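You operate a simulated robot arm through the tools that you are given. There is no shell and no other tool. Be economical: measure what you need, move in short steps, check, and stop when the job is done.

The job below is to be done with a simulated two-armed robot. You get a single attempt, and the scene is never put back.

Task
Take the lid off the jar marked "sugar" on the red bench top and lay it down there.

It is judged by the outcome, as a careful person would: the job done as asked, and still so three seconds after it is handed in. It fails if anything else is knocked over, pushed out of place, dropped, spilled or broken. Lids that push on must go on centred and level and be pressed home; caps that screw on are set level and turned clockwise until they are tight.

Robot
Two 7-joint arms with two-finger parallel grippers on one trunk, on a base that drives. Base frame: it is fixed to the floor where the robot stands at the start and does not move with it; the origin is under the middle of the robot, x ahead of it, y to its left, z up. Readings come in mm, degrees, newtons and seconds.
The left shoulder is at the start at [60, 147, 541], the right one opposite. With the tool pointing down near the work surface each hand reaches from about 100 to 520 mm from the robot's upright axis, wherever it stands, measured 20 degrees to its own side. Payload 3.43 kg a hand.
Tool frame (each hand has its own): the origin (TCP) lies between the finger pads and is the grasp point; the fingertips stand 30 mm ahead of it; z points along the fingers, y is the line along which they close. Largest opening 94 mm; finger width 28, thickness 10; the body of the gripper, 50 by 96 mm, starts 55 mm behind the TCP.
Orientation is that of the tool frame in the base frame, as a unit quaternion [x, y, z, w]. With the fingers straight down and closing along the base's y, the tool's x points along the base's -x, its y along +y and its z along -z.

Tools
- The arms move only by the tool nudge_tool. It takes "left_plan", "right_plan" or both (then of equal length, played together; a hand with none holds still); each is a list of rows, each an object (a shift or turn left out is 0, a gripper value left out holds the last) with "angular": the turn, a rotation vector about the base's x, y, z in degrees, a list of three; "translation": the shift along the base's x, y, z in cm, a list of three; "fingers": the opening, from 0 (shut) to 1 (fully open). In form: [{"angular": [rx, ry, rz], "translation": [tx, ty, tz], "fingers": fingers}, ...]. A call has 1 to 20 rows; each row shifts and turns the commanded pose from where the row before left it. A row lasts 0.2 s, in which the tool goes at most 50 mm and 8.6 degrees; a call with a longer step from one row to the next is refused whole, and so is a gripper value outside its range. Where a pose cannot be reached the arm comes as near as it can. A force on the tool above 40 N (or 10 N above the force at the start of the call, whichever is more), or a blocked arm, ends the call early, and 0.2 s more pass. The fingers move at their own pace (about 72 mm/s each) and stop on an object; they squeeze with about 36 N. The grip force told is the motor's: it shows also when the fingers shut on nothing. Time passes only in rows, and 0.2 s behind the last, so rows that do not move let the fingers close. The reply holds the time, the measured pose of the TCP, the force on the tool along the base axes, the opening and the grip force, in the units named above and with some noise, with the torque about the TCP (base axes, N m) and any sound that the robot's microphone picked up.
- Cameras (640 x 400 px; columns grow to the right, rows downward): "scene" is now at [60.7, 14.4, 1196.5]; the picture's right is [0.16, -0.99, 0.00], its down [-0.37, -0.06, -0.93] and it looks along [0.92, 0.15, -0.37] (base axes); focal length 258 px, centre (320, 200). "left" rides on the left gripper at [76, -14, -103] in its tool frame; the picture's right is [0.18, 0.98, 0.00], its down [-0.75, 0.14, -0.64] and it looks along [-0.63, 0.12, 0.77] (tool axes); focal length 243 px, centre (320, 200). "right" rides on the right gripper at [76, 14, -103] in its tool frame; the picture's right is [-0.18, 0.98, 0.00], its down [-0.75, -0.14, -0.64] and it looks along [-0.63, -0.12, 0.77] (tool axes); focal length 243 px, centre (320, 200). There is no depth. A picture from a camera that has moved, and an enlarged one, comes with that camera's place and axes in the base frame and with its lens.
- snapshot(camera): a new picture of that camera. It takes no simulated time.
- move_column(by): slides the trunk up (or, below 0, down) by that many mm; the arms and the scene camera ride with it, the base frame stays. It gives what a move gives, with no picture.
- roll_base(legs): drives the robot by 1 to 6 legs, each [ahead, left, turn to the left] in mm, mm and degrees, along the robot's own axes; the way and the turn of a leg run together, so that a leg with both is an arc; at most 1500 mm and 180 degrees a leg. The arms and the cameras ride along, it lands a little off, and it stops where it bumps. It gives what a move gives.
- head_to(pan, tilt): turns the head with the scene camera to pan (to the left, within 86 degrees either way) and tilt (down, from -29 to 69), counted from straight ahead of the robot. It gives what a move gives.
- enlarge(camera, box): a new picture of the part [left, top, right, bottom] of that camera's present view, enlarged. It takes no simulated time.
- finish_job(): hands the job in; it is judged then, once.

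Work in short steps. Places have to be worked out from the pictures, the camera data and where the tool is seen: move nearer, look again, correct. Check each grasp and each placing, and mend what went wrong. You have 120 turns and 108 pictures in all, those below and enlarged ones among them. Open the grippers and draw the arms clear of the work before you hand the job in, unless the task says otherwise; then end with one line.

The tools are called after "Call:" as name(argument=value, ...) on one line, values as JSON. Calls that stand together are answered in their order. nudge_tool: Moves the arms, as the interface text tells. Its arguments: {"type":"object","properties":{"left_plan":{"type":"array"},"right_plan":{"type":"array"}},"required":[]} The other tools are called the same way: move_column (by) slides the trunk up or down; roll_base (legs) drives the base; head_to (pan, tilt) turns the head that bears the scene camera; snapshot (camera) takes a picture; enlarge (camera, box) takes an enlarged picture of a part of a camera's view; finish_job () hands the job in.

At the start:

```text
t: 0.0
left_ee_pos: [329.6, 192.2, 999.7]
left_tcp_rot: [-0.001, 1.0, -0.001, 0.001]
left_ft_force: [0.2, 0.1, -0.3]
left_torque: [-0.02, -0.01, -0.02]
left_gripper_width: 94.1
left_gripper_force: 0.0
right_ee_pos: [302.4, -78.5, 1000.7]
right_tcp_rot: [0.0, 1.0, -0.001, 0.001]
right_ft_force: [-0.3, 0.9, 0.4]
right_torque: [-0.03, -0.01, -0.01]
right_gripper_width: 94.0
right_gripper_force: 0.1
trunk travel left (down, up): [-249.0, 1.0]
robot x, y, heading: [0.7, -2.2, -0.1]
head pan, tilt: [9.2, 21.7]
```

scene: 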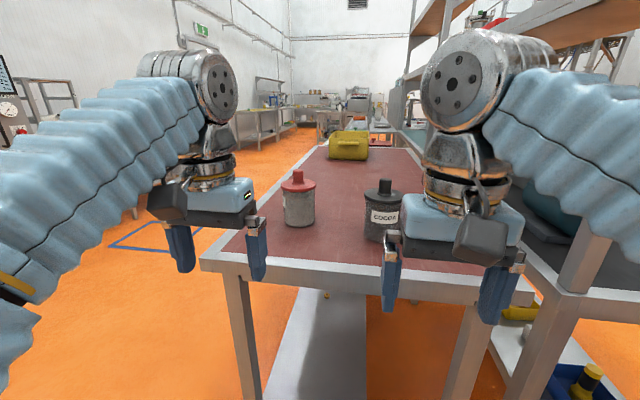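
right: 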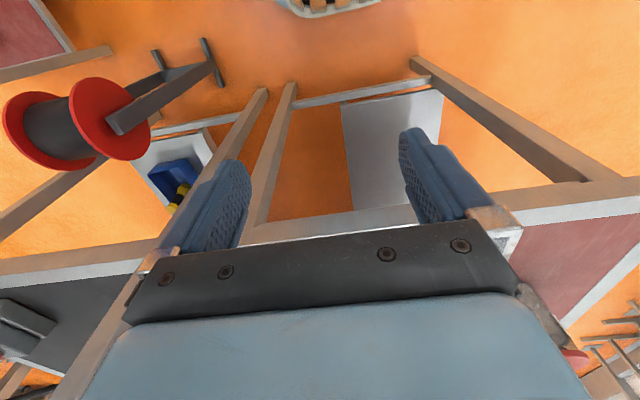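
left: 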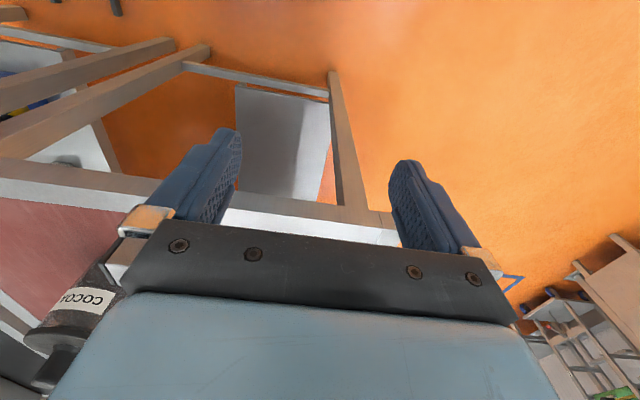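

The bench holds a red-lidded jar and a "COCOA" jar; I enlarge the view to look for the sugar label and other jars.

Call:
enlarge(camera="scene", box=[240, 120, 440, 245])

Call:
head_to(pan=0, tilt=35)

Call:
snapshot(camera="scene")

```text
3.20 times, centred on (340, 182) of scene
camera zoom: at [60.7, 14.4, 1196.5], right [0.16, -0.99, 0.0], down [-0.37, -0.06, -0.93], along [0.92, 0.15, -0.37], focal length 826 px, centre (256, 256)
```

zoom: 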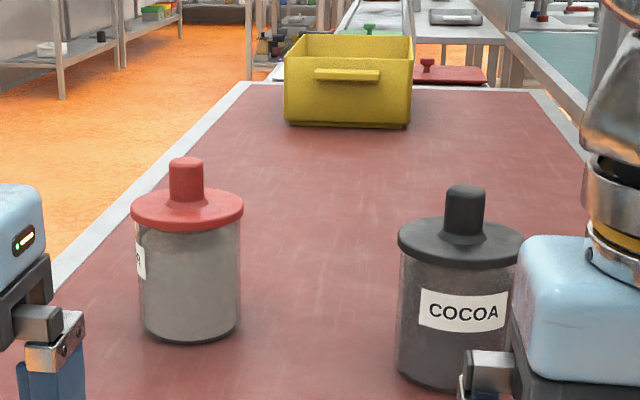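

```text
t: 0.8
left_ee_pos: [329.3, 192.3, 1000.1]
left_tcp_rot: [0.0, 1.0, 0.0, 0.001]
left_ft_force: [-0.2, 0.2, 0.6]
left_torque: [0.0, -0.01, 0.03]
left_gripper_width: 93.8
left_gripper_force: 0.0
right_ee_pos: [302.4, -76.7, 1000.6]
right_tcp_rot: [0.0, 1.0, 0.0, 0.001]
right_ft_force: [0.0, 0.1, 0.1]
right_torque: [-0.02, -0.01, 0.02]
right_gripper_width: 93.9
right_gripper_force: 0.0
trunk travel left (down, up): [-249.0, 1.0]
robot x, y, heading: [-0.4, -3.6, -0.0]
head pan, tilt: [0.0, 35.0]
```

```text
103 pictures are left
camera scene: at [57.1, -0.3, 1175.5], right [0.0, -1.0, 0.0], down [-0.57, 0.0, -0.82], along [0.82, 0.0, -0.57], focal length 258 px, centre (320, 200)
```

scene: 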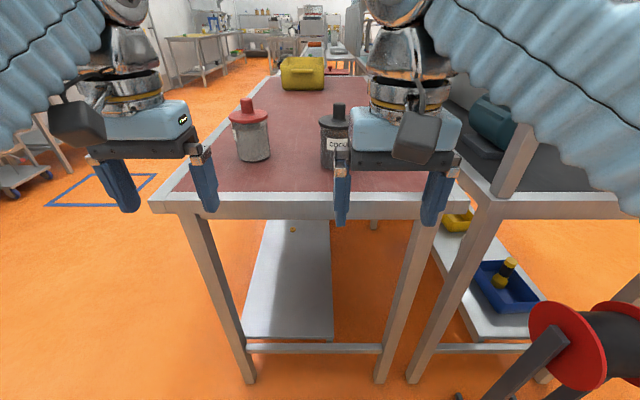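

The red-lidded jar's label ends in "R" (probably SUGAR), at about x 665, y 165, with its knob top near z 1030. I raise both hands so that nothing is touched when driving nearer, and look again.

Call:
nudge_tool(left_plan=[{"translation": [0, 0, 4]}, {"translation": [0, 0, 4]}, {"translation": [0, 0, 4]}, {"translation": [0, 0, 0]}], right_plan=[{"translation": [0, 0, 4]}, {"translation": [0, 0, 4]}, {"translation": [0, 0, 4]}, {"translation": [0, 0, 0]}])

Call:
snapshot(camera="scene")

Call:
snapshot(camera="left")

```text
t: 1.8
left_ee_pos: [328.6, 193.0, 999.1]
left_tcp_rot: [0.0, 1.0, 0.0, 0.001]
left_ft_force: [-0.3, -0.1, -0.7]
left_torque: [-0.01, 0.0, -0.03]
left_gripper_width: 93.9
left_gripper_force: 0.0
left hand out of reach, approached as far as the arm can: row 1, 2, 3
right_ee_pos: [302.4, -77.3, 999.2]
right_tcp_rot: [0.0, 1.0, 0.0, 0.0]
right_ft_force: [-0.4, -0.1, 0.4]
right_torque: [0.02, 0.01, -0.01]
right_gripper_width: 94.2
right_gripper_force: 0.1
right hand out of reach, approached as far as the arm can: row 1, 2, 3
trunk travel left (down, up): [-249.0, 1.0]
robot x, y, heading: [-0.6, 0.9, -0.1]
head pan, tilt: [0.0, 35.0]
```

```text
102 pictures are left
camera scene: at [57.1, -0.4, 1175.5], right [0.0, -1.0, 0.0], down [-0.57, 0.0, -0.82], along [0.82, 0.0, -0.57], focal length 258 px, centre (320, 200)
```

scene: 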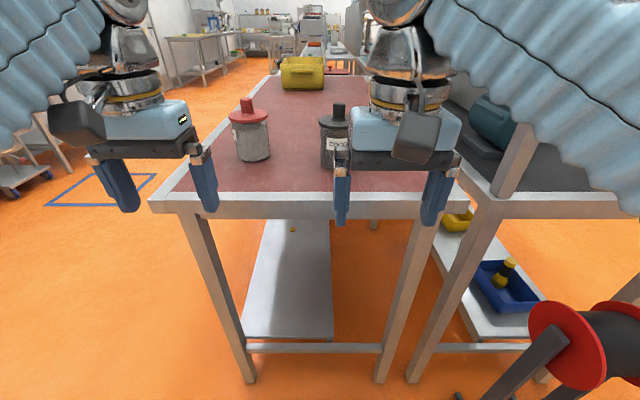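

```text
101 pictures are left
camera left: at [252.8, 177.0, 1101.2], right [-0.18, 0.98, 0.0], down [0.75, 0.14, 0.64], along [0.63, 0.12, -0.77], focal length 243 px, centre (320, 200)
```

left: 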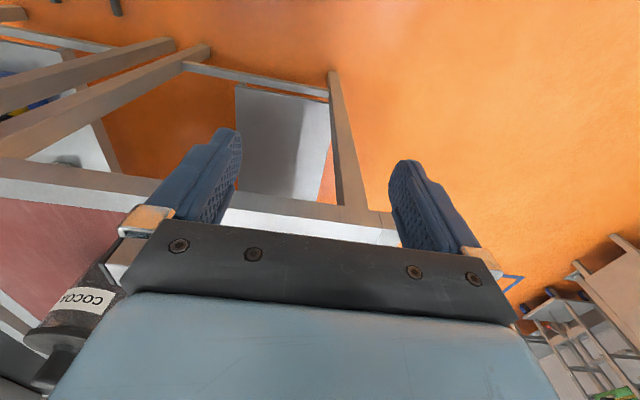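

The hands are at the top of their reach when pointing down, and the knob (z ≈ 1000–1030) is about that high. So I tilt the left hand forward by 64° (which lowers the wrist) and raise it a little.

Call:
nudge_tool(left_plan=[{"angular": [0, -8, 0]}, {"angular": [0, -8, 0]}, {"angular": [0, -8, 0]}, {"angular": [0, -8, 0]}, {"angular": [0, -8, 0]}, {"angular": [0, -8, 0]}, {"angular": [0, -8, 0]}, {"angular": [0, -8, 0]}, {"translation": [0, 0, 3]}, {"translation": [0, 0, 3]}, {}])

Call:
snapshot(camera="scene")

Call:
snapshot(camera="left")

```text
t: 4.2
left_ee_pos: [325.7, 194.2, 1060.1]
left_tcp_rot: [-0.001, 0.848, 0.002, 0.53]
left_ft_force: [-0.2, -0.6, -0.8]
left_torque: [-0.03, 0.01, 0.01]
left_gripper_width: 93.9
left_gripper_force: 0.0
right_ee_pos: [302.8, -77.2, 999.6]
right_tcp_rot: [0.0, 1.0, 0.001, 0.001]
right_ft_force: [-0.1, 0.2, -0.2]
right_torque: [0.01, 0.01, -0.01]
right_gripper_width: 94.2
right_gripper_force: 0.0
trunk travel left (down, up): [-249.0, 1.0]
robot x, y, heading: [0.6, 2.2, -0.0]
head pan, tilt: [0.0, 35.0]
```

```text
100 pictures are left
camera scene: at [57.0, -0.4, 1175.4], right [0.0, -1.0, 0.0], down [-0.57, 0.0, -0.82], along [0.82, 0.0, -0.57], focal length 258 px, centre (320, 200)
```

scene: 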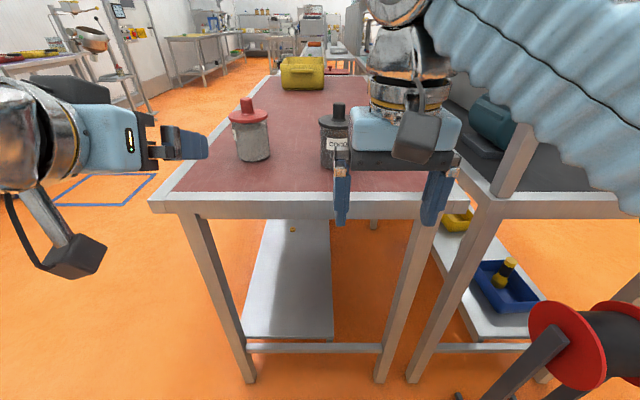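

```text
99 pictures are left
camera left: at [201.1, 178.0, 1035.6], right [-0.08, 0.98, -0.17], down [-0.25, 0.14, 0.96], along [0.97, 0.12, 0.23], focal length 243 px, centre (320, 200)
```

left: 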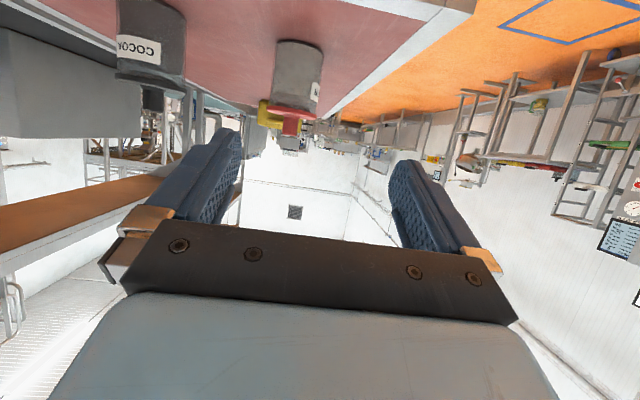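

The hand is tilted and up. I zoom into the label on the red-lidded jar, and get a precise look at its geometry.

Call:
enlarge(camera="left", box=[240, 30, 340, 140])

Call:
enlarge(camera="scene", box=[210, 80, 370, 180])

```text
3.64 times, centred on (290, 85) of left
camera zoom: at [201.1, 178.0, 1035.6], right [-0.08, 0.98, -0.17], down [-0.25, 0.14, 0.96], along [0.97, 0.12, 0.23], focal length 882 px, centre (429, 618)
```

zoom: 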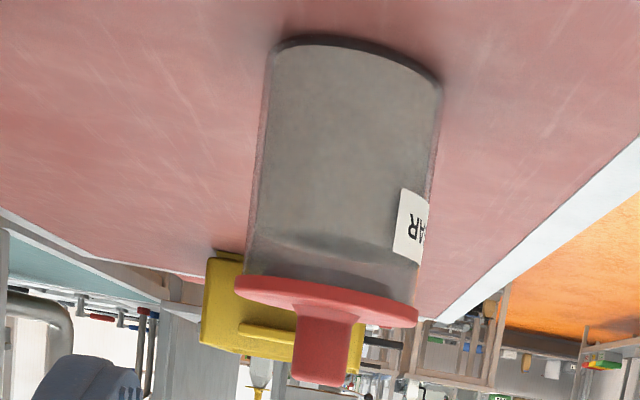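

```text
4.00 times, centred on (290, 130) of scene
camera zoom: at [57.0, -0.4, 1175.4], right [0.0, -1.0, 0.0], down [-0.57, 0.0, -0.82], along [0.82, 0.0, -0.57], focal length 1032 px, centre (440, 480)
```

zoom: 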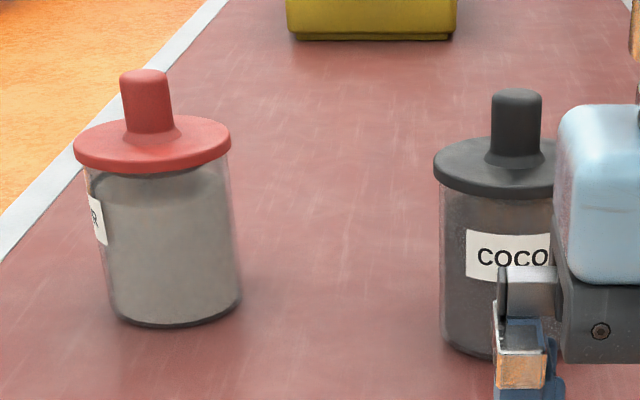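

The label reads "..AR", so this is the sugar jar. Triangulated, its axis is at about (650, 163) and the knob, 27 mm thick, spans z 1000 to 1031. I set the hand to 50° from vertical, which keeps the camera clear when laying the lid down, and drive 170 mm ahead.

Call:
nudge_tool(left_plan=[{"angular": [0, 7, 0]}, {"angular": [0, 7, 0]}, {}])

Call:
roll_base(legs=[[170, 0, 0]])

Call:
snapshot(camera="scene")

Call:
snapshot(camera="left")

```text
t: 5.0
left_ee_pos: [327.4, 193.9, 1060.3]
left_tcp_rot: [-0.001, 0.907, 0.001, 0.422]
left_ft_force: [0.3, 0.0, -0.6]
left_torque: [0.0, -0.02, -0.02]
left_gripper_width: 93.7
left_gripper_force: 0.1
right_ee_pos: [301.1, -77.4, 1001.1]
right_tcp_rot: [0.0, 1.0, 0.0, 0.001]
right_ft_force: [0.7, -0.4, 0.5]
right_torque: [0.01, 0.0, 0.0]
right_gripper_width: 94.1
right_gripper_force: 0.1
trunk travel left (down, up): [-249.0, 1.0]
robot x, y, heading: [-0.2, -1.5, -0.0]
head pan, tilt: [0.0, 35.0]
```

```text
t: 6.4
left_ee_pos: [499.6, 193.3, 1059.9]
left_tcp_rot: [0.0, 0.906, 0.0, 0.423]
left_ft_force: [0.6, 0.2, -0.5]
left_torque: [0.03, 0.04, 0.02]
left_gripper_width: 94.1
left_gripper_force: 0.0
right_ee_pos: [474.0, -76.3, 1000.3]
right_tcp_rot: [0.0, 1.0, 0.001, 0.0]
right_ft_force: [-0.3, 0.4, -0.3]
right_torque: [0.01, 0.0, -0.03]
right_gripper_width: 94.1
right_gripper_force: 0.1
trunk travel left (down, up): [-249.0, 1.0]
robot x, y, heading: [170.9, -1.2, 0.2]
head pan, tilt: [0.0, 35.0]
```

```text
96 pictures are left
camera scene: at [228.3, -0.4, 1175.5], right [0.0, -1.0, 0.0], down [-0.57, 0.0, -0.82], along [0.82, 0.0, -0.57], focal length 258 px, centre (320, 200)
```

scene: 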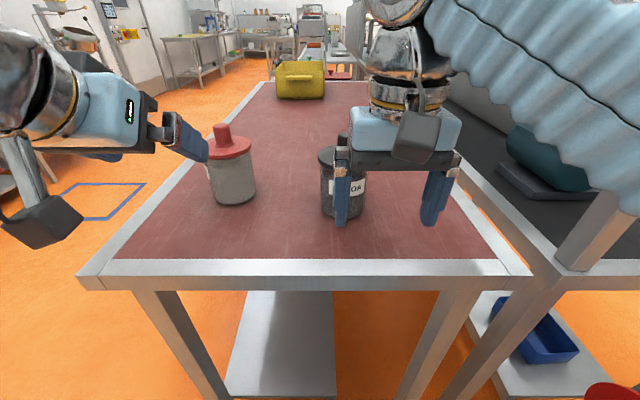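

```text
95 pictures are left
camera left: at [371.5, 178.0, 1066.7], right [-0.12, 0.98, -0.14], down [-0.01, 0.14, 0.99], along [0.99, 0.12, -0.01], focal length 243 px, centre (320, 200)
```

left: 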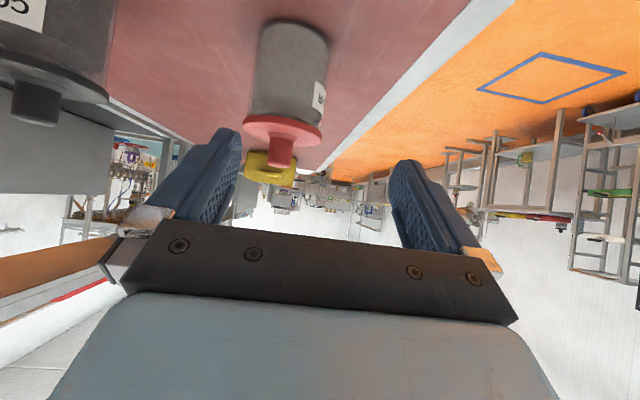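

Driven in fine with no bump. I enlarge both views to refine the knob position.

Call:
enlarge(camera="left", box=[230, 90, 340, 180])

Call:
enlarge(camera="scene", box=[180, 110, 290, 220])

```text
4.44 times, centred on (285, 135) of left
camera zoom: at [371.5, 178.0, 1066.7], right [-0.12, 0.98, -0.14], down [-0.01, 0.14, 0.99], along [0.99, 0.12, -0.01], focal length 1078 px, centre (476, 489)
```

zoom: 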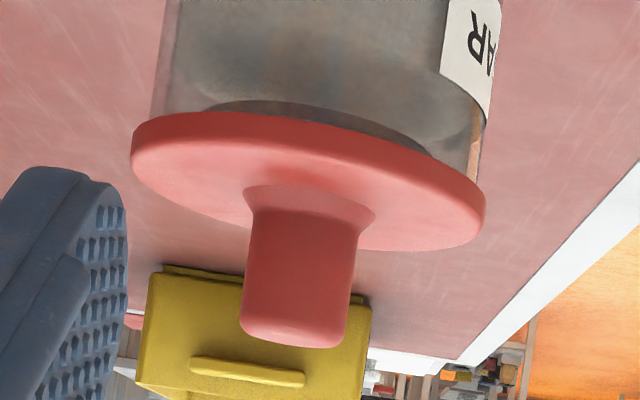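

```text
3.64 times, centred on (235, 165) of scene
camera zoom: at [228.3, -0.4, 1175.5], right [0.0, -1.0, 0.0], down [-0.57, 0.0, -0.82], along [0.82, 0.0, -0.57], focal length 938 px, centre (629, 327)
```

zoom: 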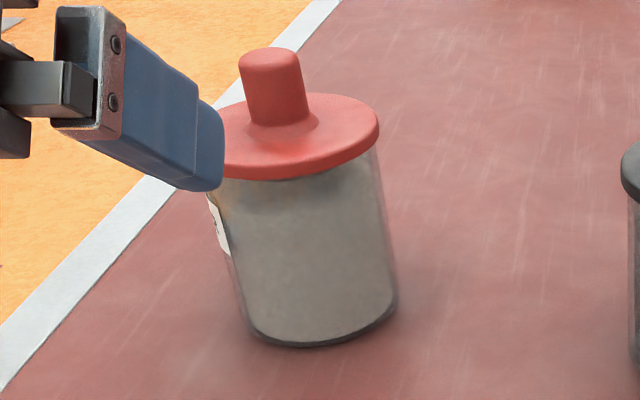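

Refined: knob axis at about (639, 160.5), knob from z 1004 to 1032, flange top at about 999. I align in y and move forward to 40 mm short of the grasp, staying at z 1060.

Call:
nudge_tool(left_plan=[{"translation": [0, -1.65, 0]}, {"translation": [0, -1.65, 0]}, {"translation": [2.8, 0, 0]}, {"translation": [2.8, 0, 0]}, {"translation": [2.8, 0, 0]}, {}])

Call:
enlarge(camera="left", box=[160, 60, 480, 260])

Call:
enlarge(camera="scene", box=[140, 90, 300, 220])

```text
t: 7.8
left_ee_pos: [582.3, 161.9, 1061.8]
left_tcp_rot: [0.0, 0.906, 0.001, 0.424]
left_ft_force: [0.5, 0.1, -0.4]
left_torque: [0.02, 0.0, 0.0]
left_gripper_width: 93.9
left_gripper_force: 0.1
right_ee_pos: [473.7, -77.4, 1000.6]
right_tcp_rot: [0.0, 1.0, 0.0, 0.0]
right_ft_force: [1.1, 0.1, -0.5]
right_torque: [-0.01, 0.03, 0.03]
right_gripper_width: 94.0
right_gripper_force: 0.1
trunk travel left (down, up): [-249.0, 1.0]
robot x, y, heading: [172.2, -1.4, 0.0]
head pan, tilt: [0.0, 35.0]
```

```text
2.00 times, centred on (320, 160) of left
camera zoom: at [454.4, 145.6, 1067.3], right [-0.12, 0.98, -0.14], down [-0.01, 0.14, 0.99], along [0.99, 0.12, -0.01], focal length 485 px, centre (320, 280)
```

zoom: 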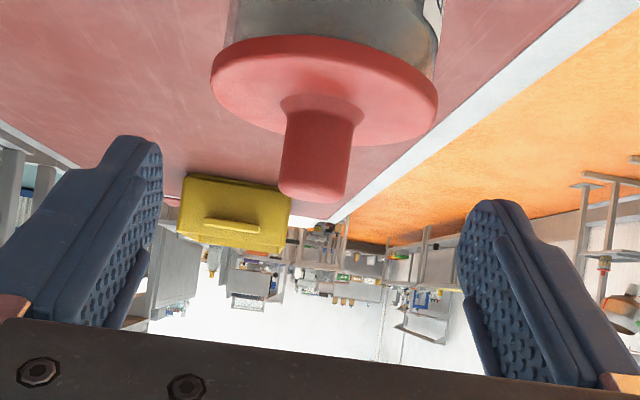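

```text
3.08 times, centred on (220, 155) of scene
camera zoom: at [228.7, -0.4, 1175.4], right [0.0, -1.0, 0.0], down [-0.57, 0.0, -0.82], along [0.82, 0.0, -0.57], focal length 794 px, centre (628, 338)
```

zoom: 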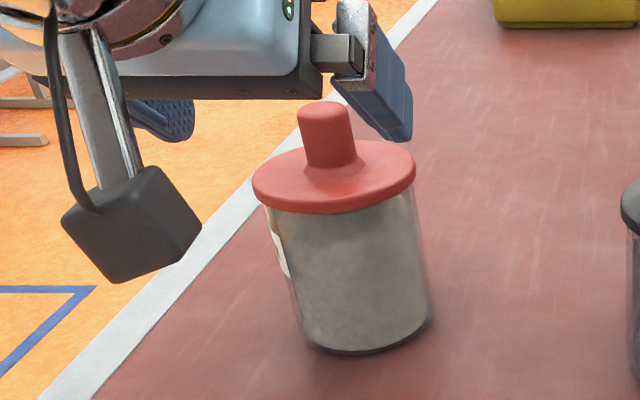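

Alignment in y is good to about 1 mm. I move forward 41 mm, then down 23 mm, so the fingertips straddle the knob.

Call:
nudge_tool(left_plan=[{"translation": [2.1, 0, 0]}, {"translation": [2.0, 0, 0]}, {}, {"translation": [0, 0, -1.2]}, {"translation": [0, 0, -1.1]}, {}])

Call:
enlarge(camera="left", box=[160, 60, 480, 260])

Call:
enlarge(camera="scene", box=[140, 90, 300, 220])

```text
t: 9.2
left_ee_pos: [623.4, 159.8, 1037.9]
left_tcp_rot: [0.0, 0.906, 0.0, 0.424]
left_ft_force: [0.0, -0.5, -0.9]
left_torque: [0.02, 0.0, -0.02]
left_gripper_width: 94.1
left_gripper_force: 0.0
right_ee_pos: [473.0, -78.1, 999.8]
right_tcp_rot: [0.0, 1.0, -0.001, 0.002]
right_ft_force: [-0.1, -0.1, -0.7]
right_torque: [-0.05, 0.03, 0.01]
right_gripper_width: 94.0
right_gripper_force: 0.0
trunk travel left (down, up): [-249.0, 1.0]
robot x, y, heading: [171.3, 0.3, -0.2]
head pan, tilt: [0.0, 35.0]
```

```text
2.00 times, centred on (320, 160) of left
camera zoom: at [496.1, 144.9, 1043.4], right [-0.12, 0.98, -0.14], down [-0.01, 0.14, 0.99], along [0.99, 0.12, -0.01], focal length 485 px, centre (320, 280)
```

zoom: 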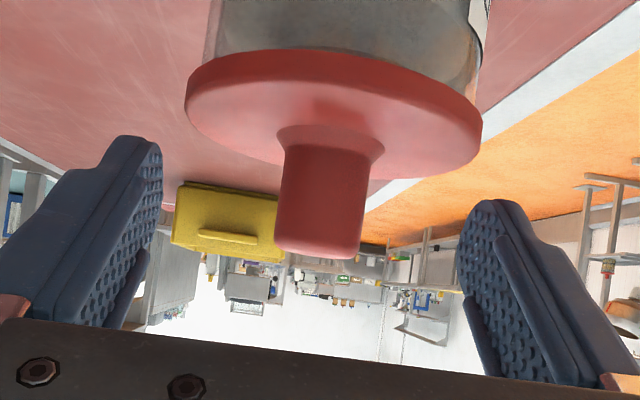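

```text
3.08 times, centred on (220, 155) of scene
camera zoom: at [228.6, -0.4, 1175.5], right [0.0, -1.0, 0.0], down [-0.57, 0.0, -0.82], along [0.82, 0.0, -0.57], focal length 794 px, centre (628, 338)
```

zoom: 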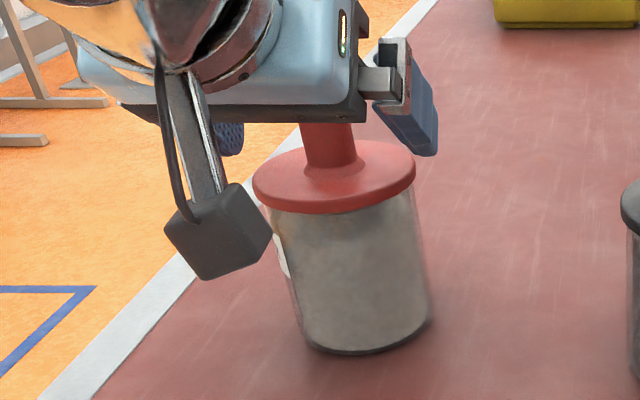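

The knob is centred between the pads. I close the fingers on it.

Call:
nudge_tool(left_plan=[{"fingers": 0.45}, {}, {"fingers": 0.34}, {}, {"fingers": 0}, {}, {}])

Call:
enlarge(camera="left", box=[160, 60, 480, 260])

```text
t: 10.8
left_ee_pos: [622.0, 160.8, 1036.5]
left_tcp_rot: [0.0, 0.906, 0.0, 0.423]
left_ft_force: [1.1, 1.3, 1.2]
left_torque: [0.06, -0.02, -0.05]
left_gripper_width: 23.7
left_gripper_force: 36.3
right_ee_pos: [473.9, -76.7, 999.9]
right_tcp_rot: [0.0, 1.0, 0.0, 0.001]
right_ft_force: [0.3, -0.4, -0.1]
right_torque: [0.0, -0.02, -0.03]
right_gripper_width: 94.0
right_gripper_force: 0.0
trunk travel left (down, up): [-249.0, 1.0]
robot x, y, heading: [170.6, 0.6, 0.0]
head pan, tilt: [0.0, 35.0]
```

```text
2.00 times, centred on (320, 160) of left
camera zoom: at [496.1, 145.0, 1043.6], right [-0.12, 0.98, -0.14], down [-0.01, 0.14, 0.99], along [0.99, 0.12, -0.01], focal length 485 px, centre (320, 280)
```

zoom: 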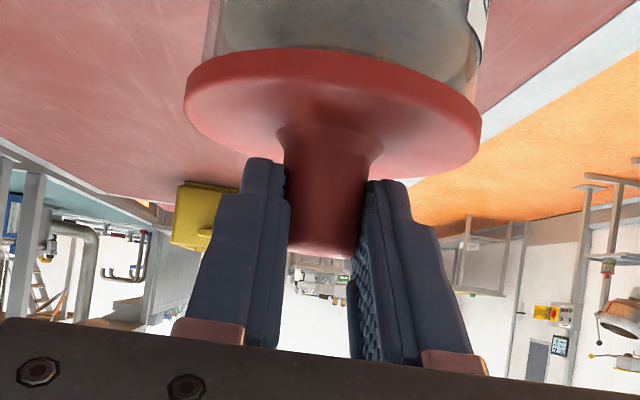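

Gripped: width 23.7 mm at 36 N, with the jar unmoved. I lift straight up in small steps, watching the force.

Call:
nudge_tool(left_plan=[{"translation": [0, 0, 0.3]}, {"translation": [0, 0, 0.3]}, {"translation": [0, 0, 0.4]}, {}])

Call:
enlarge(camera="left", box=[160, 0, 480, 200])

Call:
enlarge(camera="scene", box=[140, 90, 300, 220])

```text
t: 11.8
left_ee_pos: [623.5, 159.6, 1046.8]
left_tcp_rot: [0.001, 0.906, -0.001, 0.423]
left_ft_force: [0.5, 1.2, -3.4]
left_torque: [0.06, 0.05, 0.01]
left_gripper_width: 23.7
left_gripper_force: 36.3
right_ee_pos: [474.5, -77.1, 999.5]
right_tcp_rot: [0.0, 1.0, 0.0, 0.001]
right_ft_force: [0.5, 0.6, -0.7]
right_torque: [0.01, 0.0, 0.03]
right_gripper_width: 94.0
right_gripper_force: 0.0
trunk travel left (down, up): [-249.0, 1.0]
robot x, y, heading: [168.8, -4.5, -0.1]
head pan, tilt: [0.0, 35.0]
```

```text
2.00 times, centred on (320, 100) of left
camera zoom: at [496.2, 144.5, 1052.7], right [-0.12, 0.98, -0.14], down [-0.01, 0.14, 0.99], along [0.99, 0.12, -0.01], focal length 485 px, centre (320, 400)
```

zoom: 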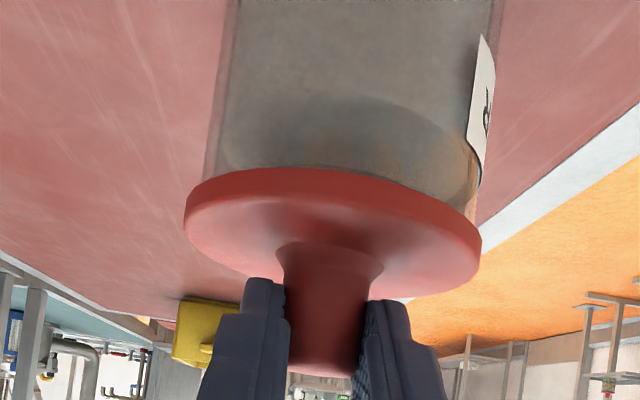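

```text
3.08 times, centred on (220, 155) of scene
camera zoom: at [228.8, -0.3, 1175.4], right [0.0, -1.0, 0.0], down [-0.57, 0.0, -0.82], along [0.82, 0.0, -0.57], focal length 794 px, centre (628, 338)
```

zoom: 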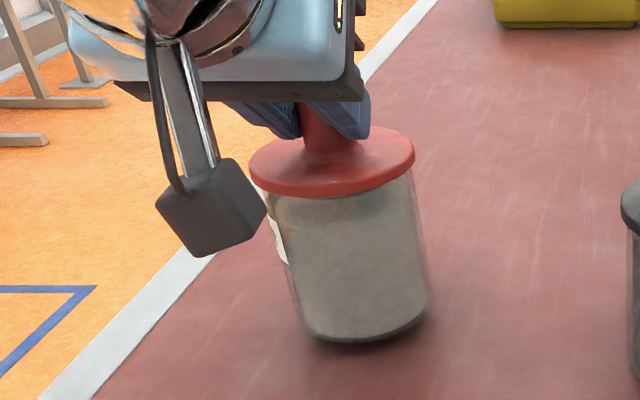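

The jar rose with the lid: its bottom edge shifted up and the force is only 3.4 N, so the lid clings. I set it back down; the other hand will have to hold the jar.

Call:
nudge_tool(left_plan=[{"translation": [0, 0, -0.3]}, {"translation": [0, 0, -0.3]}, {"translation": [0, 0, -0.3]}, {"translation": [0, 0, -0.1]}, {}])

Call:
enlarge(camera="scene", box=[140, 90, 300, 220])

Call:
snapshot(camera="right")

Call:
snapshot(camera="scene")

```text
t: 13.0
left_ee_pos: [622.8, 161.4, 1037.4]
left_tcp_rot: [0.0, 0.906, 0.0, 0.423]
left_ft_force: [0.8, 1.0, 0.6]
left_torque: [0.12, 0.03, -0.05]
left_gripper_width: 23.3
left_gripper_force: 36.1
right_ee_pos: [473.4, -78.1, 1000.0]
right_tcp_rot: [-0.001, 1.0, 0.0, 0.001]
right_ft_force: [0.0, 0.4, 0.6]
right_torque: [-0.01, -0.01, -0.01]
right_gripper_width: 94.4
right_gripper_force: 0.1
trunk travel left (down, up): [-249.0, 1.0]
robot x, y, heading: [173.8, 0.8, 0.1]
head pan, tilt: [0.0, 35.0]
```

```text
3.08 times, centred on (220, 155) of scene
camera zoom: at [228.6, -0.3, 1175.5], right [0.0, -1.0, 0.0], down [-0.57, 0.0, -0.82], along [0.82, 0.0, -0.57], focal length 794 px, centre (628, 338)
```

zoom: 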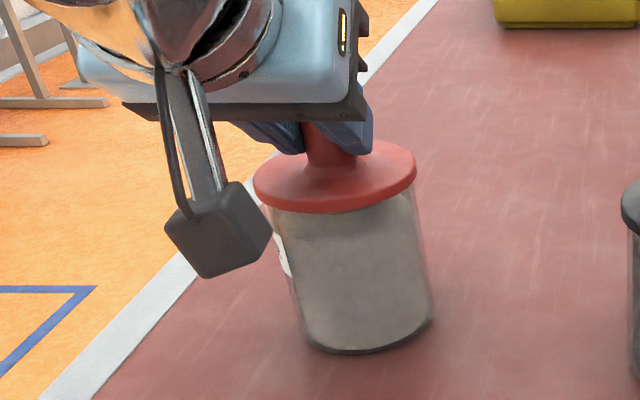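

```text
84 pictures are left
camera right: at [396.7, -63.1, 1101.8], right [0.18, 0.98, 0.0], down [0.75, -0.14, 0.64], along [0.63, -0.12, -0.77], focal length 243 px, centre (320, 200)
```

right: 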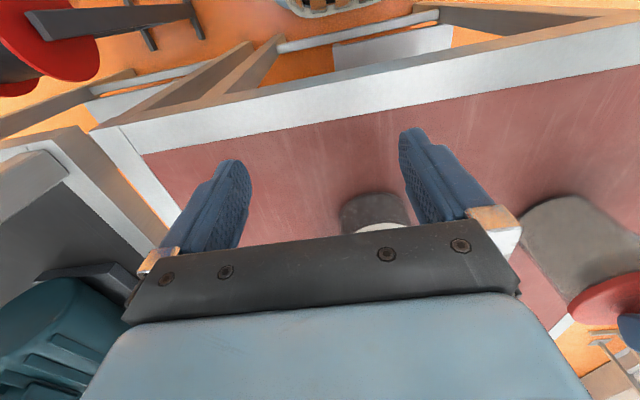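

```text
83 pictures are left
camera scene: at [228.6, -0.3, 1175.5], right [0.0, -1.0, 0.0], down [-0.57, 0.0, -0.82], along [0.82, 0.0, -0.57], focal length 258 px, centre (320, 200)
```

scene: 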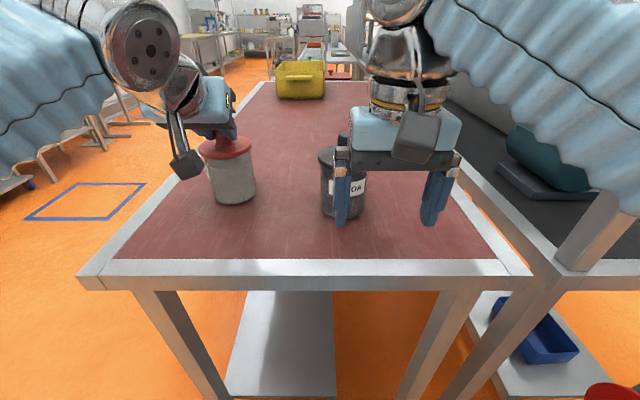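

The jar is back on its spot. The right hand will have to hold the jar body, so I make room: the left hand lets go, backs off, tilts to 60° and turns 32° to the right. Meanwhile the right hand tilts 60° and turns 32° to the left.

Call:
nudge_tool(left_plan=[{"fingers": 1}, {}, {}, {}, {"translation": [0, 0, 2]}, {"translation": [-3, 0, 0]}, {"translation": [-3, 0, 0]}, {"translation": [-3, 2, 0]}, {"angular": [0, -5, 0]}, {"angular": [0, -5, 0]}, {"angular": [0, 0, -8]}, {"angular": [0, 0, -8]}, {"angular": [0, 0, -8]}, {"angular": [0, 0, -8]}, {}], right_plan=[{}, {}, {"angular": [0, -7.5, 0]}, {"angular": [0, -7.5, 0]}, {"angular": [0, -7.5, 0]}, {"angular": [0, -7.5, 0]}, {"angular": [0, -7.5, 0]}, {"angular": [0, -7.5, 0]}, {"angular": [0, -7.5, 0]}, {"angular": [0, -7.5, 0]}, {"angular": [0, 0, 8]}, {"angular": [0, 0, 8]}, {"angular": [0, 0, 8]}, {"angular": [0, 0, 8]}, {}])

Call:
snapshot(camera="scene")

Call:
snapshot(camera="left")

Call:
snapshot(camera="right")

```text
t: 16.2
left_ee_pos: [534.4, 181.3, 1057.4]
left_tcp_rot: [0.239, 0.832, -0.139, 0.482]
left_ft_force: [-0.9, -0.7, -0.2]
left_torque: [0.0, 0.0, -0.02]
left_gripper_width: 94.0
left_gripper_force: 0.0
right_ee_pos: [473.6, -78.1, 1000.0]
right_tcp_rot: [-0.239, 0.832, 0.139, 0.481]
right_ft_force: [-0.5, 0.5, 1.2]
right_torque: [0.03, 0.01, -0.01]
right_gripper_width: 94.4
right_gripper_force: 0.1
trunk travel left (down, up): [-249.0, 1.0]
robot x, y, heading: [172.6, 2.5, 0.3]
head pan, tilt: [0.0, 35.0]
```

```text
82 pictures are left
camera scene: at [228.6, -0.4, 1175.5], right [0.0, -1.0, 0.0], down [-0.57, 0.0, -0.82], along [0.82, 0.0, -0.57], focal length 258 px, centre (320, 200)
```

scene: 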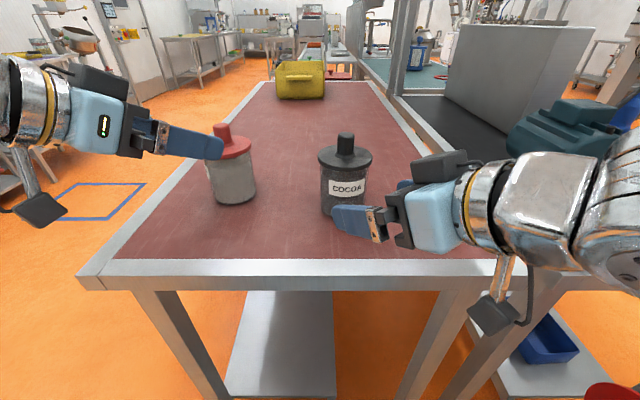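

```text
81 pictures are left
camera left: at [419.3, 235.0, 1041.3], right [0.44, 0.88, -0.16], down [-0.08, 0.22, 0.97], along [0.89, -0.42, 0.16], focal length 243 px, centre (320, 200)
```

left: 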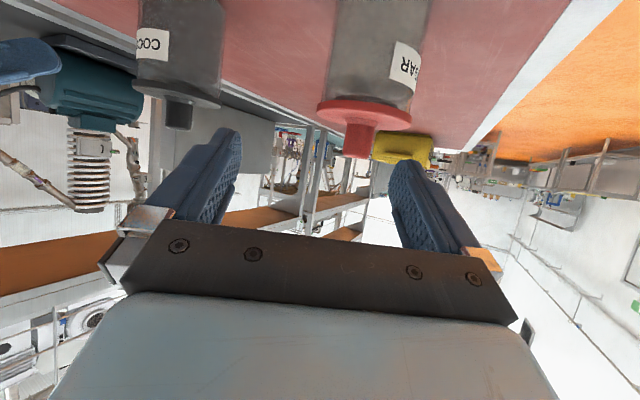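

```text
80 pictures are left
camera right: at [357.8, -132.7, 984.4], right [-0.44, 0.88, 0.16], down [-0.08, -0.22, 0.97], along [0.89, 0.42, 0.16], focal length 243 px, centre (320, 200)
```

right: 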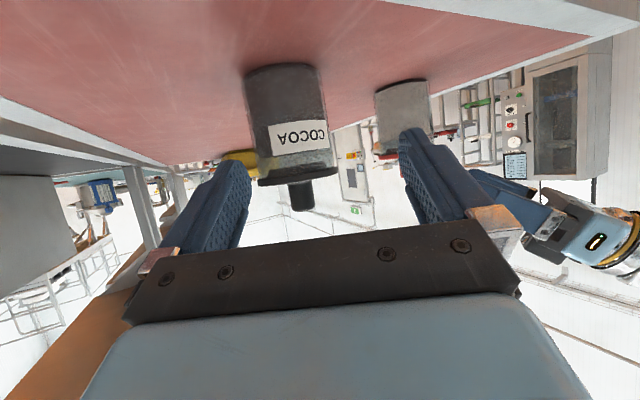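

Both hands are posed and clear, and "GAR" on the label confirms sugar. The bench top is at about z 900. I bring the right hand to a standoff 110 mm before the jar at z 952.

Call:
nudge_tool(right_plan=[{"translation": [0, 2.5, -1]}, {"translation": [0, 2.5, -1]}, {"translation": [0, 2.5, -1]}, {"translation": [0, 2.5, -1]}, {"translation": [0, 2.5, -0.8]}, {"translation": [2.8, 2.2, 0]}, {"translation": [2.8, 2.3, 0]}, {}])

Call:
snapshot(camera="scene")

Call:
snapshot(camera="right")

```text
t: 18.0
left_ee_pos: [534.8, 182.1, 1056.9]
left_tcp_rot: [0.238, 0.832, -0.138, 0.481]
left_ft_force: [-0.5, 0.2, -0.2]
left_torque: [-0.03, -0.03, -0.02]
left_gripper_width: 94.1
left_gripper_force: 0.0
right_ee_pos: [529.8, 92.4, 951.3]
right_tcp_rot: [-0.24, 0.832, 0.139, 0.481]
right_ft_force: [-0.7, 0.4, -0.8]
right_torque: [0.0, 0.0, 0.01]
right_gripper_width: 94.0
right_gripper_force: 0.1
trunk travel left (down, up): [-249.0, 1.0]
robot x, y, heading: [171.1, -1.4, 0.1]
head pan, tilt: [0.0, 35.0]
```

```text
79 pictures are left
camera scene: at [228.7, -0.3, 1175.4], right [0.0, -1.0, 0.0], down [-0.57, 0.0, -0.82], along [0.82, 0.0, -0.57], focal length 258 px, centre (320, 200)
```

scene: 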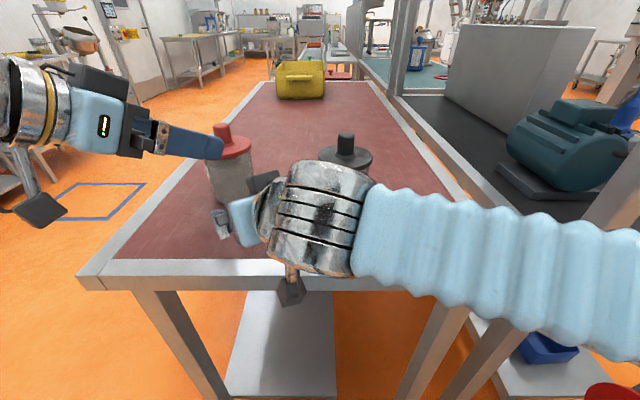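

```text
78 pictures are left
camera right: at [413.4, 36.3, 935.6], right [-0.44, 0.88, 0.16], down [-0.08, -0.22, 0.97], along [0.89, 0.42, 0.16], focal length 243 px, centre (320, 200)
```

right: 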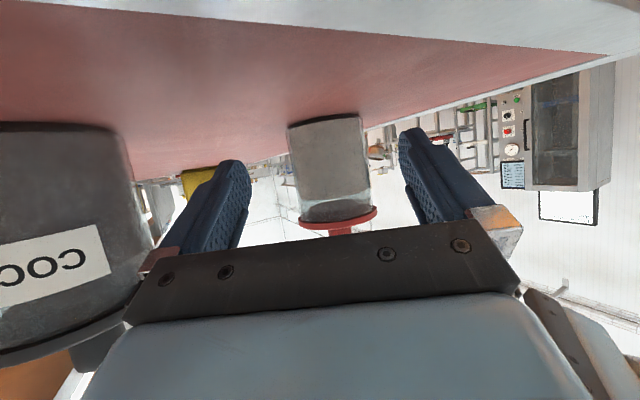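

Lined up with the jar, with about 9 mm margin either side. I raise 5 mm for camera clearance over the bench and go in most of the way, then check.

Call:
nudge_tool(right_plan=[{"translation": [0, 0.1, 0.5]}, {"translation": [1.6, 1.0, 0]}, {"translation": [1.6, 1.0, 0]}, {"translation": [1.6, 1.0, 0]}, {"translation": [1.6, 1.0, 0]}, {}])

Call:
snapshot(camera="scene")

Call:
snapshot(camera="right")

Call:
snapshot(camera="left")

```text
t: 19.4
left_ee_pos: [534.5, 180.9, 1056.3]
left_tcp_rot: [0.239, 0.832, -0.138, 0.481]
left_ft_force: [0.3, -0.6, -0.4]
left_torque: [0.0, 0.03, -0.02]
left_gripper_width: 93.7
left_gripper_force: 0.1
right_ee_pos: [593.4, 133.1, 956.8]
right_tcp_rot: [-0.239, 0.832, 0.139, 0.482]
right_ft_force: [0.8, 0.2, -0.4]
right_torque: [-0.02, -0.06, -0.03]
right_gripper_width: 93.9
right_gripper_force: 0.1
trunk travel left (down, up): [-249.0, 1.0]
robot x, y, heading: [174.2, -1.5, 0.1]
head pan, tilt: [0.0, 35.0]
```

```text
77 pictures are left
camera scene: at [228.6, -0.3, 1175.5], right [0.0, -1.0, 0.0], down [-0.57, 0.0, -0.82], along [0.82, 0.0, -0.57], focal length 258 px, centre (320, 200)
```

scene: 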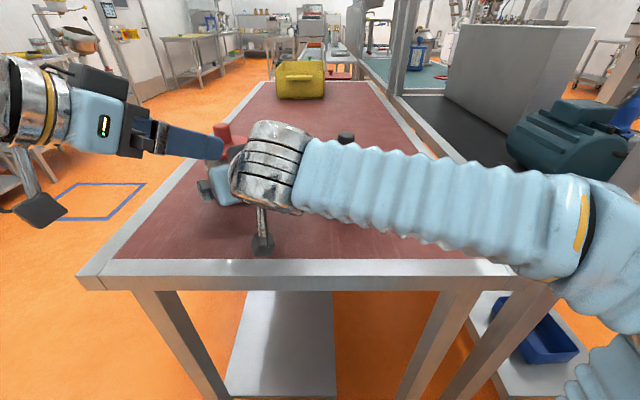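

```text
76 pictures are left
camera right: at [479.0, 78.4, 940.7], right [-0.44, 0.88, 0.16], down [-0.08, -0.22, 0.97], along [0.89, 0.42, 0.16], focal length 243 px, centre (320, 200)
```

right: 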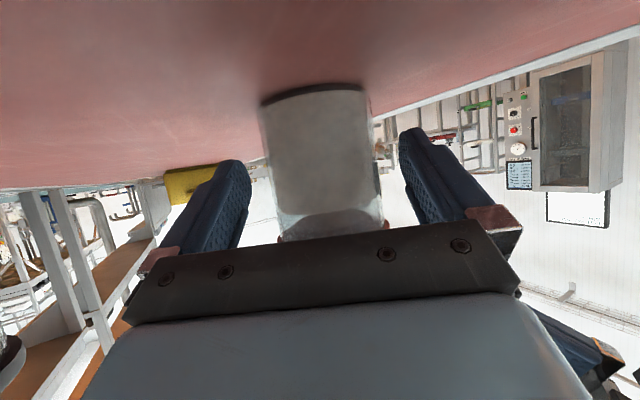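

```text
75 pictures are left
camera left: at [419.2, 235.0, 1041.3], right [0.44, 0.88, -0.16], down [-0.08, 0.22, 0.97], along [0.89, -0.42, 0.16], focal length 243 px, centre (320, 200)
```

left: 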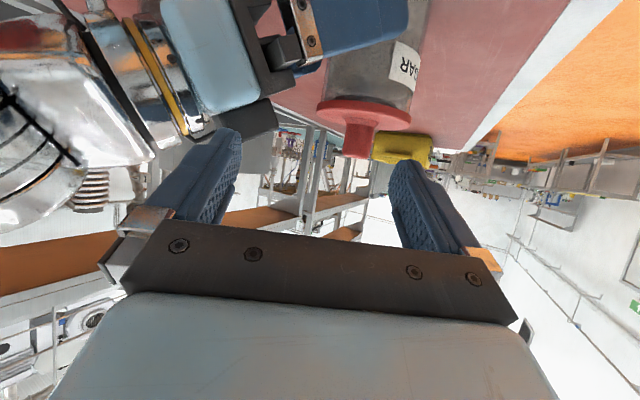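

Clear all round. I advance the right hand the last 35 mm, so the jar sits between its pads, and meanwhile yaw the left hand 12° more for clearance and part-close its fingers to about 56 mm.

Call:
nudge_tool(right_plan=[{"translation": [1.0, 0.6, 0]}, {"translation": [1.0, 0.6, 0]}, {"translation": [0.9, 0.6, 0]}, {}], left_plan=[{"angular": [0, 0, -6], "fingers": 0.6}, {"angular": [0, 0, -6]}, {}, {}])

Call:
snapshot(camera="right")

Call:
snapshot(camera="left")

```text
t: 20.4
left_ee_pos: [534.7, 179.9, 1056.9]
left_tcp_rot: [0.325, 0.802, -0.188, 0.464]
left_ft_force: [-0.2, 0.2, 0.2]
left_torque: [-0.01, 0.02, 0.01]
left_gripper_width: 56.5
left_gripper_force: 0.0
right_ee_pos: [622.8, 152.0, 957.3]
right_tcp_rot: [-0.238, 0.833, 0.138, 0.481]
right_ft_force: [-0.5, 0.0, -0.1]
right_torque: [-0.02, 0.01, -0.03]
right_gripper_width: 94.1
right_gripper_force: 0.1
trunk travel left (down, up): [-249.0, 1.0]
robot x, y, heading: [172.4, -0.5, -0.1]
head pan, tilt: [0.0, 35.0]
```

```text
74 pictures are left
camera right: at [506.9, 95.9, 941.4], right [-0.44, 0.88, 0.16], down [-0.08, -0.22, 0.97], along [0.89, 0.42, 0.16], focal length 243 px, centre (320, 200)
```

right: 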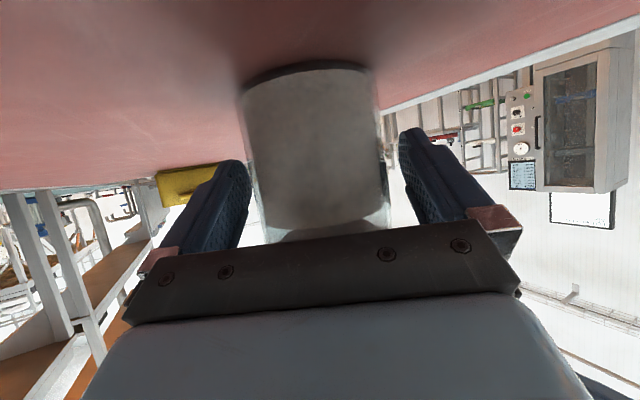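

```text
73 pictures are left
camera left: at [433.1, 257.4, 1041.4], right [0.62, 0.77, -0.16], down [-0.03, 0.23, 0.97], along [0.79, -0.6, 0.16], focal length 243 px, centre (320, 200)
```

left: 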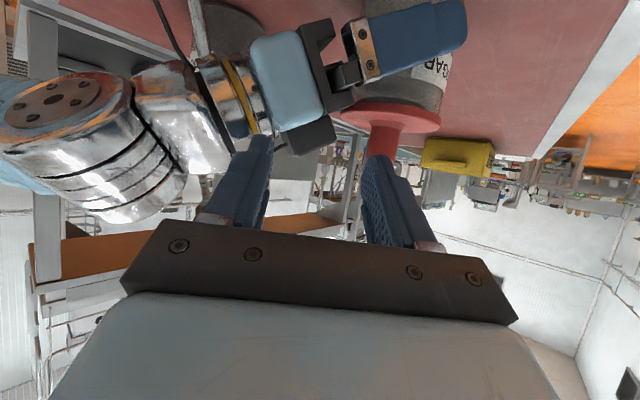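

The jar is centred between the right pads. I enlarge the scene and left views to check the clearance of the right gripper's upper parts against the lid before closing.

Call:
enlarge(camera="left", box=[200, 0, 480, 180])

Call:
enlarge(camera="scene", box=[130, 100, 320, 230])

```text
2.22 times, centred on (340, 90) of left
camera zoom: at [433.1, 257.4, 1041.4], right [0.62, 0.77, -0.16], down [-0.03, 0.23, 0.97], along [0.79, -0.6, 0.16], focal length 539 px, centre (276, 444)
```

zoom: 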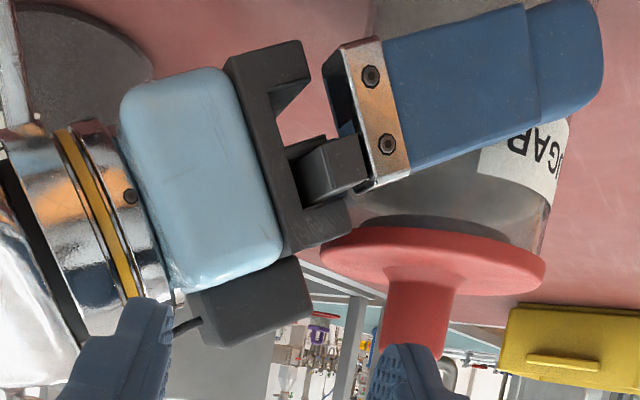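

```text
3.08 times, centred on (225, 165) of scene
camera zoom: at [228.6, -0.3, 1175.5], right [0.0, -1.0, 0.0], down [-0.57, 0.0, -0.82], along [0.82, 0.0, -0.57], focal length 794 px, centre (612, 308)
```

zoom: 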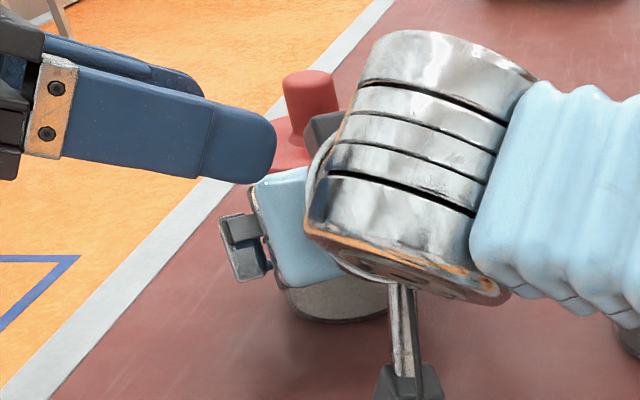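

The box on top of the right gripper is close, but clear of the lid. I close the right fingers on the jar.

Call:
nudge_tool(right_plan=[{"fingers": 0.88}, {"fingers": 0.84}, {"fingers": 0.8}, {"fingers": 0}, {}, {}])

Call:
enlarge(camera="left", box=[200, 0, 480, 180])

Call:
snapshot(camera="right")

```text
t: 21.8
left_ee_pos: [533.1, 180.0, 1058.1]
left_tcp_rot: [0.324, 0.803, -0.187, 0.464]
left_ft_force: [-0.6, 0.2, 0.5]
left_torque: [0.02, -0.02, -0.01]
left_gripper_width: 56.5
left_gripper_force: 0.1
right_ee_pos: [622.4, 150.5, 956.5]
right_tcp_rot: [-0.238, 0.832, 0.138, 0.481]
right_ft_force: [1.7, -2.3, 2.0]
right_torque: [0.1, -0.05, -0.03]
right_gripper_width: 77.9
right_gripper_force: 36.0
trunk travel left (down, up): [-249.0, 1.0]
robot x, y, heading: [173.5, 0.4, 0.2]
head pan, tilt: [0.0, 35.0]
```

```text
2.22 times, centred on (340, 90) of left
camera zoom: at [433.1, 257.3, 1041.5], right [0.62, 0.77, -0.16], down [-0.03, 0.23, 0.97], along [0.79, -0.6, 0.16], focal length 539 px, centre (276, 444)
```

zoom: 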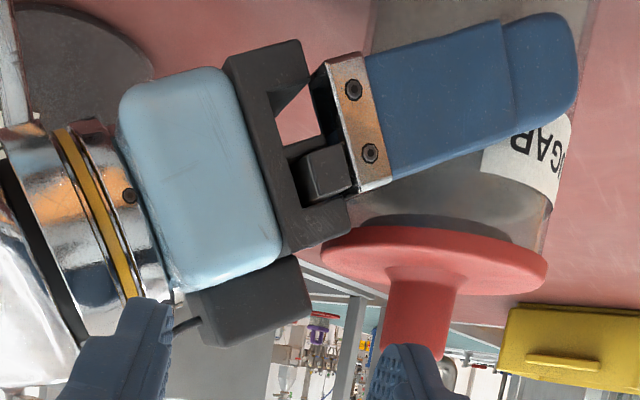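

```text
69 pictures are left
camera right: at [506.9, 95.7, 941.4], right [-0.44, 0.88, 0.16], down [-0.08, -0.22, 0.97], along [0.89, 0.42, 0.16], focal length 243 px, centre (320, 200)
```

right: 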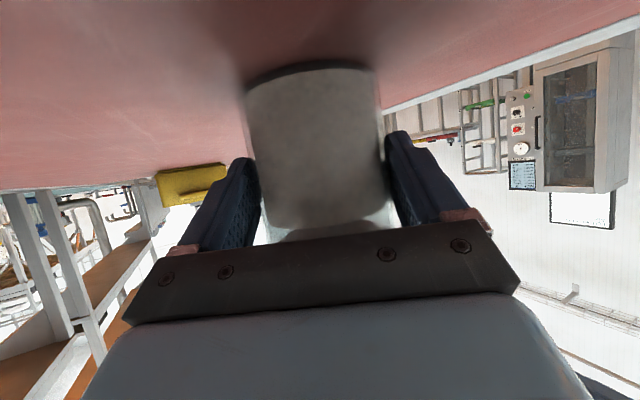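

The jar is held firmly (77.9 mm, 36 N) and did not shift; the knob axis is at (639, 161). I bring the left hand over the knob at z 1062, with the opening narrowed to about 42 mm to keep clear of the right gripper.

Call:
nudge_tool(left_plan=[{"translation": [0, 3.4, 0.5], "fingers": 0.45}, {"translation": [2.5, 0, 0]}, {"translation": [2.4, 0, 0]}, {"translation": [1.5, -1.4, 0]}, {"translation": [1.5, -1.4, 0]}, {"translation": [1.3, -1.35, 0]}, {}])

Call:
snapshot(camera="left")

Call:
enlarge(camera="scene", box=[130, 100, 320, 230])

```text
t: 23.4
left_ee_pos: [627.7, 173.0, 1062.4]
left_tcp_rot: [0.324, 0.803, -0.188, 0.464]
left_ft_force: [-0.8, -0.4, 0.9]
left_torque: [0.01, -0.03, -0.03]
left_gripper_width: 42.2
left_gripper_force: 0.0
right_ee_pos: [621.9, 151.1, 957.0]
right_tcp_rot: [-0.238, 0.833, 0.137, 0.481]
right_ft_force: [-0.9, 1.8, 1.2]
right_torque: [0.28, 0.07, 0.07]
right_gripper_width: 77.7
right_gripper_force: 35.6
trunk travel left (down, up): [-249.0, 1.0]
robot x, y, heading: [167.4, 1.0, -0.2]
head pan, tilt: [0.0, 35.0]
```

```text
68 pictures are left
camera left: at [525.5, 249.1, 1046.6], right [0.62, 0.77, -0.16], down [-0.03, 0.23, 0.97], along [0.79, -0.6, 0.16], focal length 243 px, centre (320, 200)
```

left: 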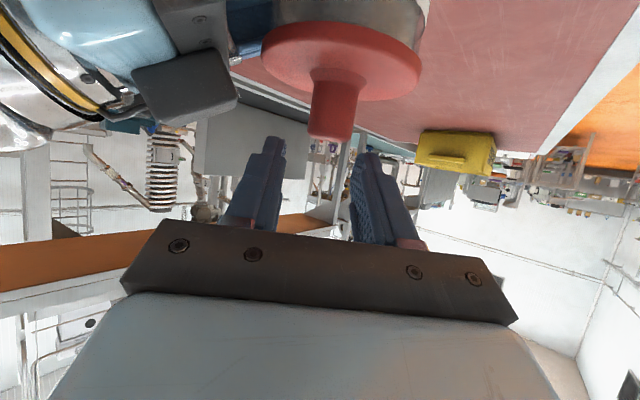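

```text
3.08 times, centred on (225, 165) of scene
camera zoom: at [228.5, -0.4, 1175.5], right [0.0, -1.0, 0.0], down [-0.57, 0.0, -0.82], along [0.82, 0.0, -0.57], focal length 794 px, centre (612, 308)
```

zoom: 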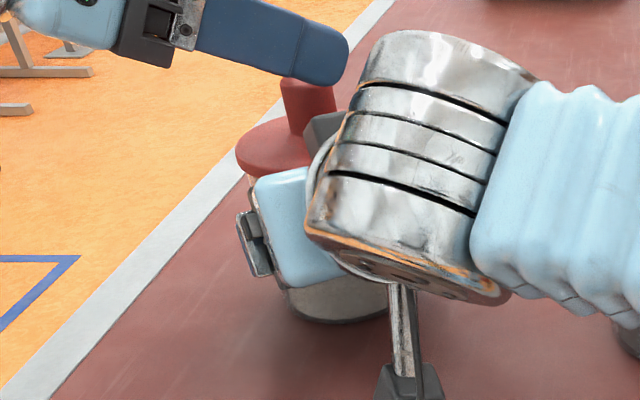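

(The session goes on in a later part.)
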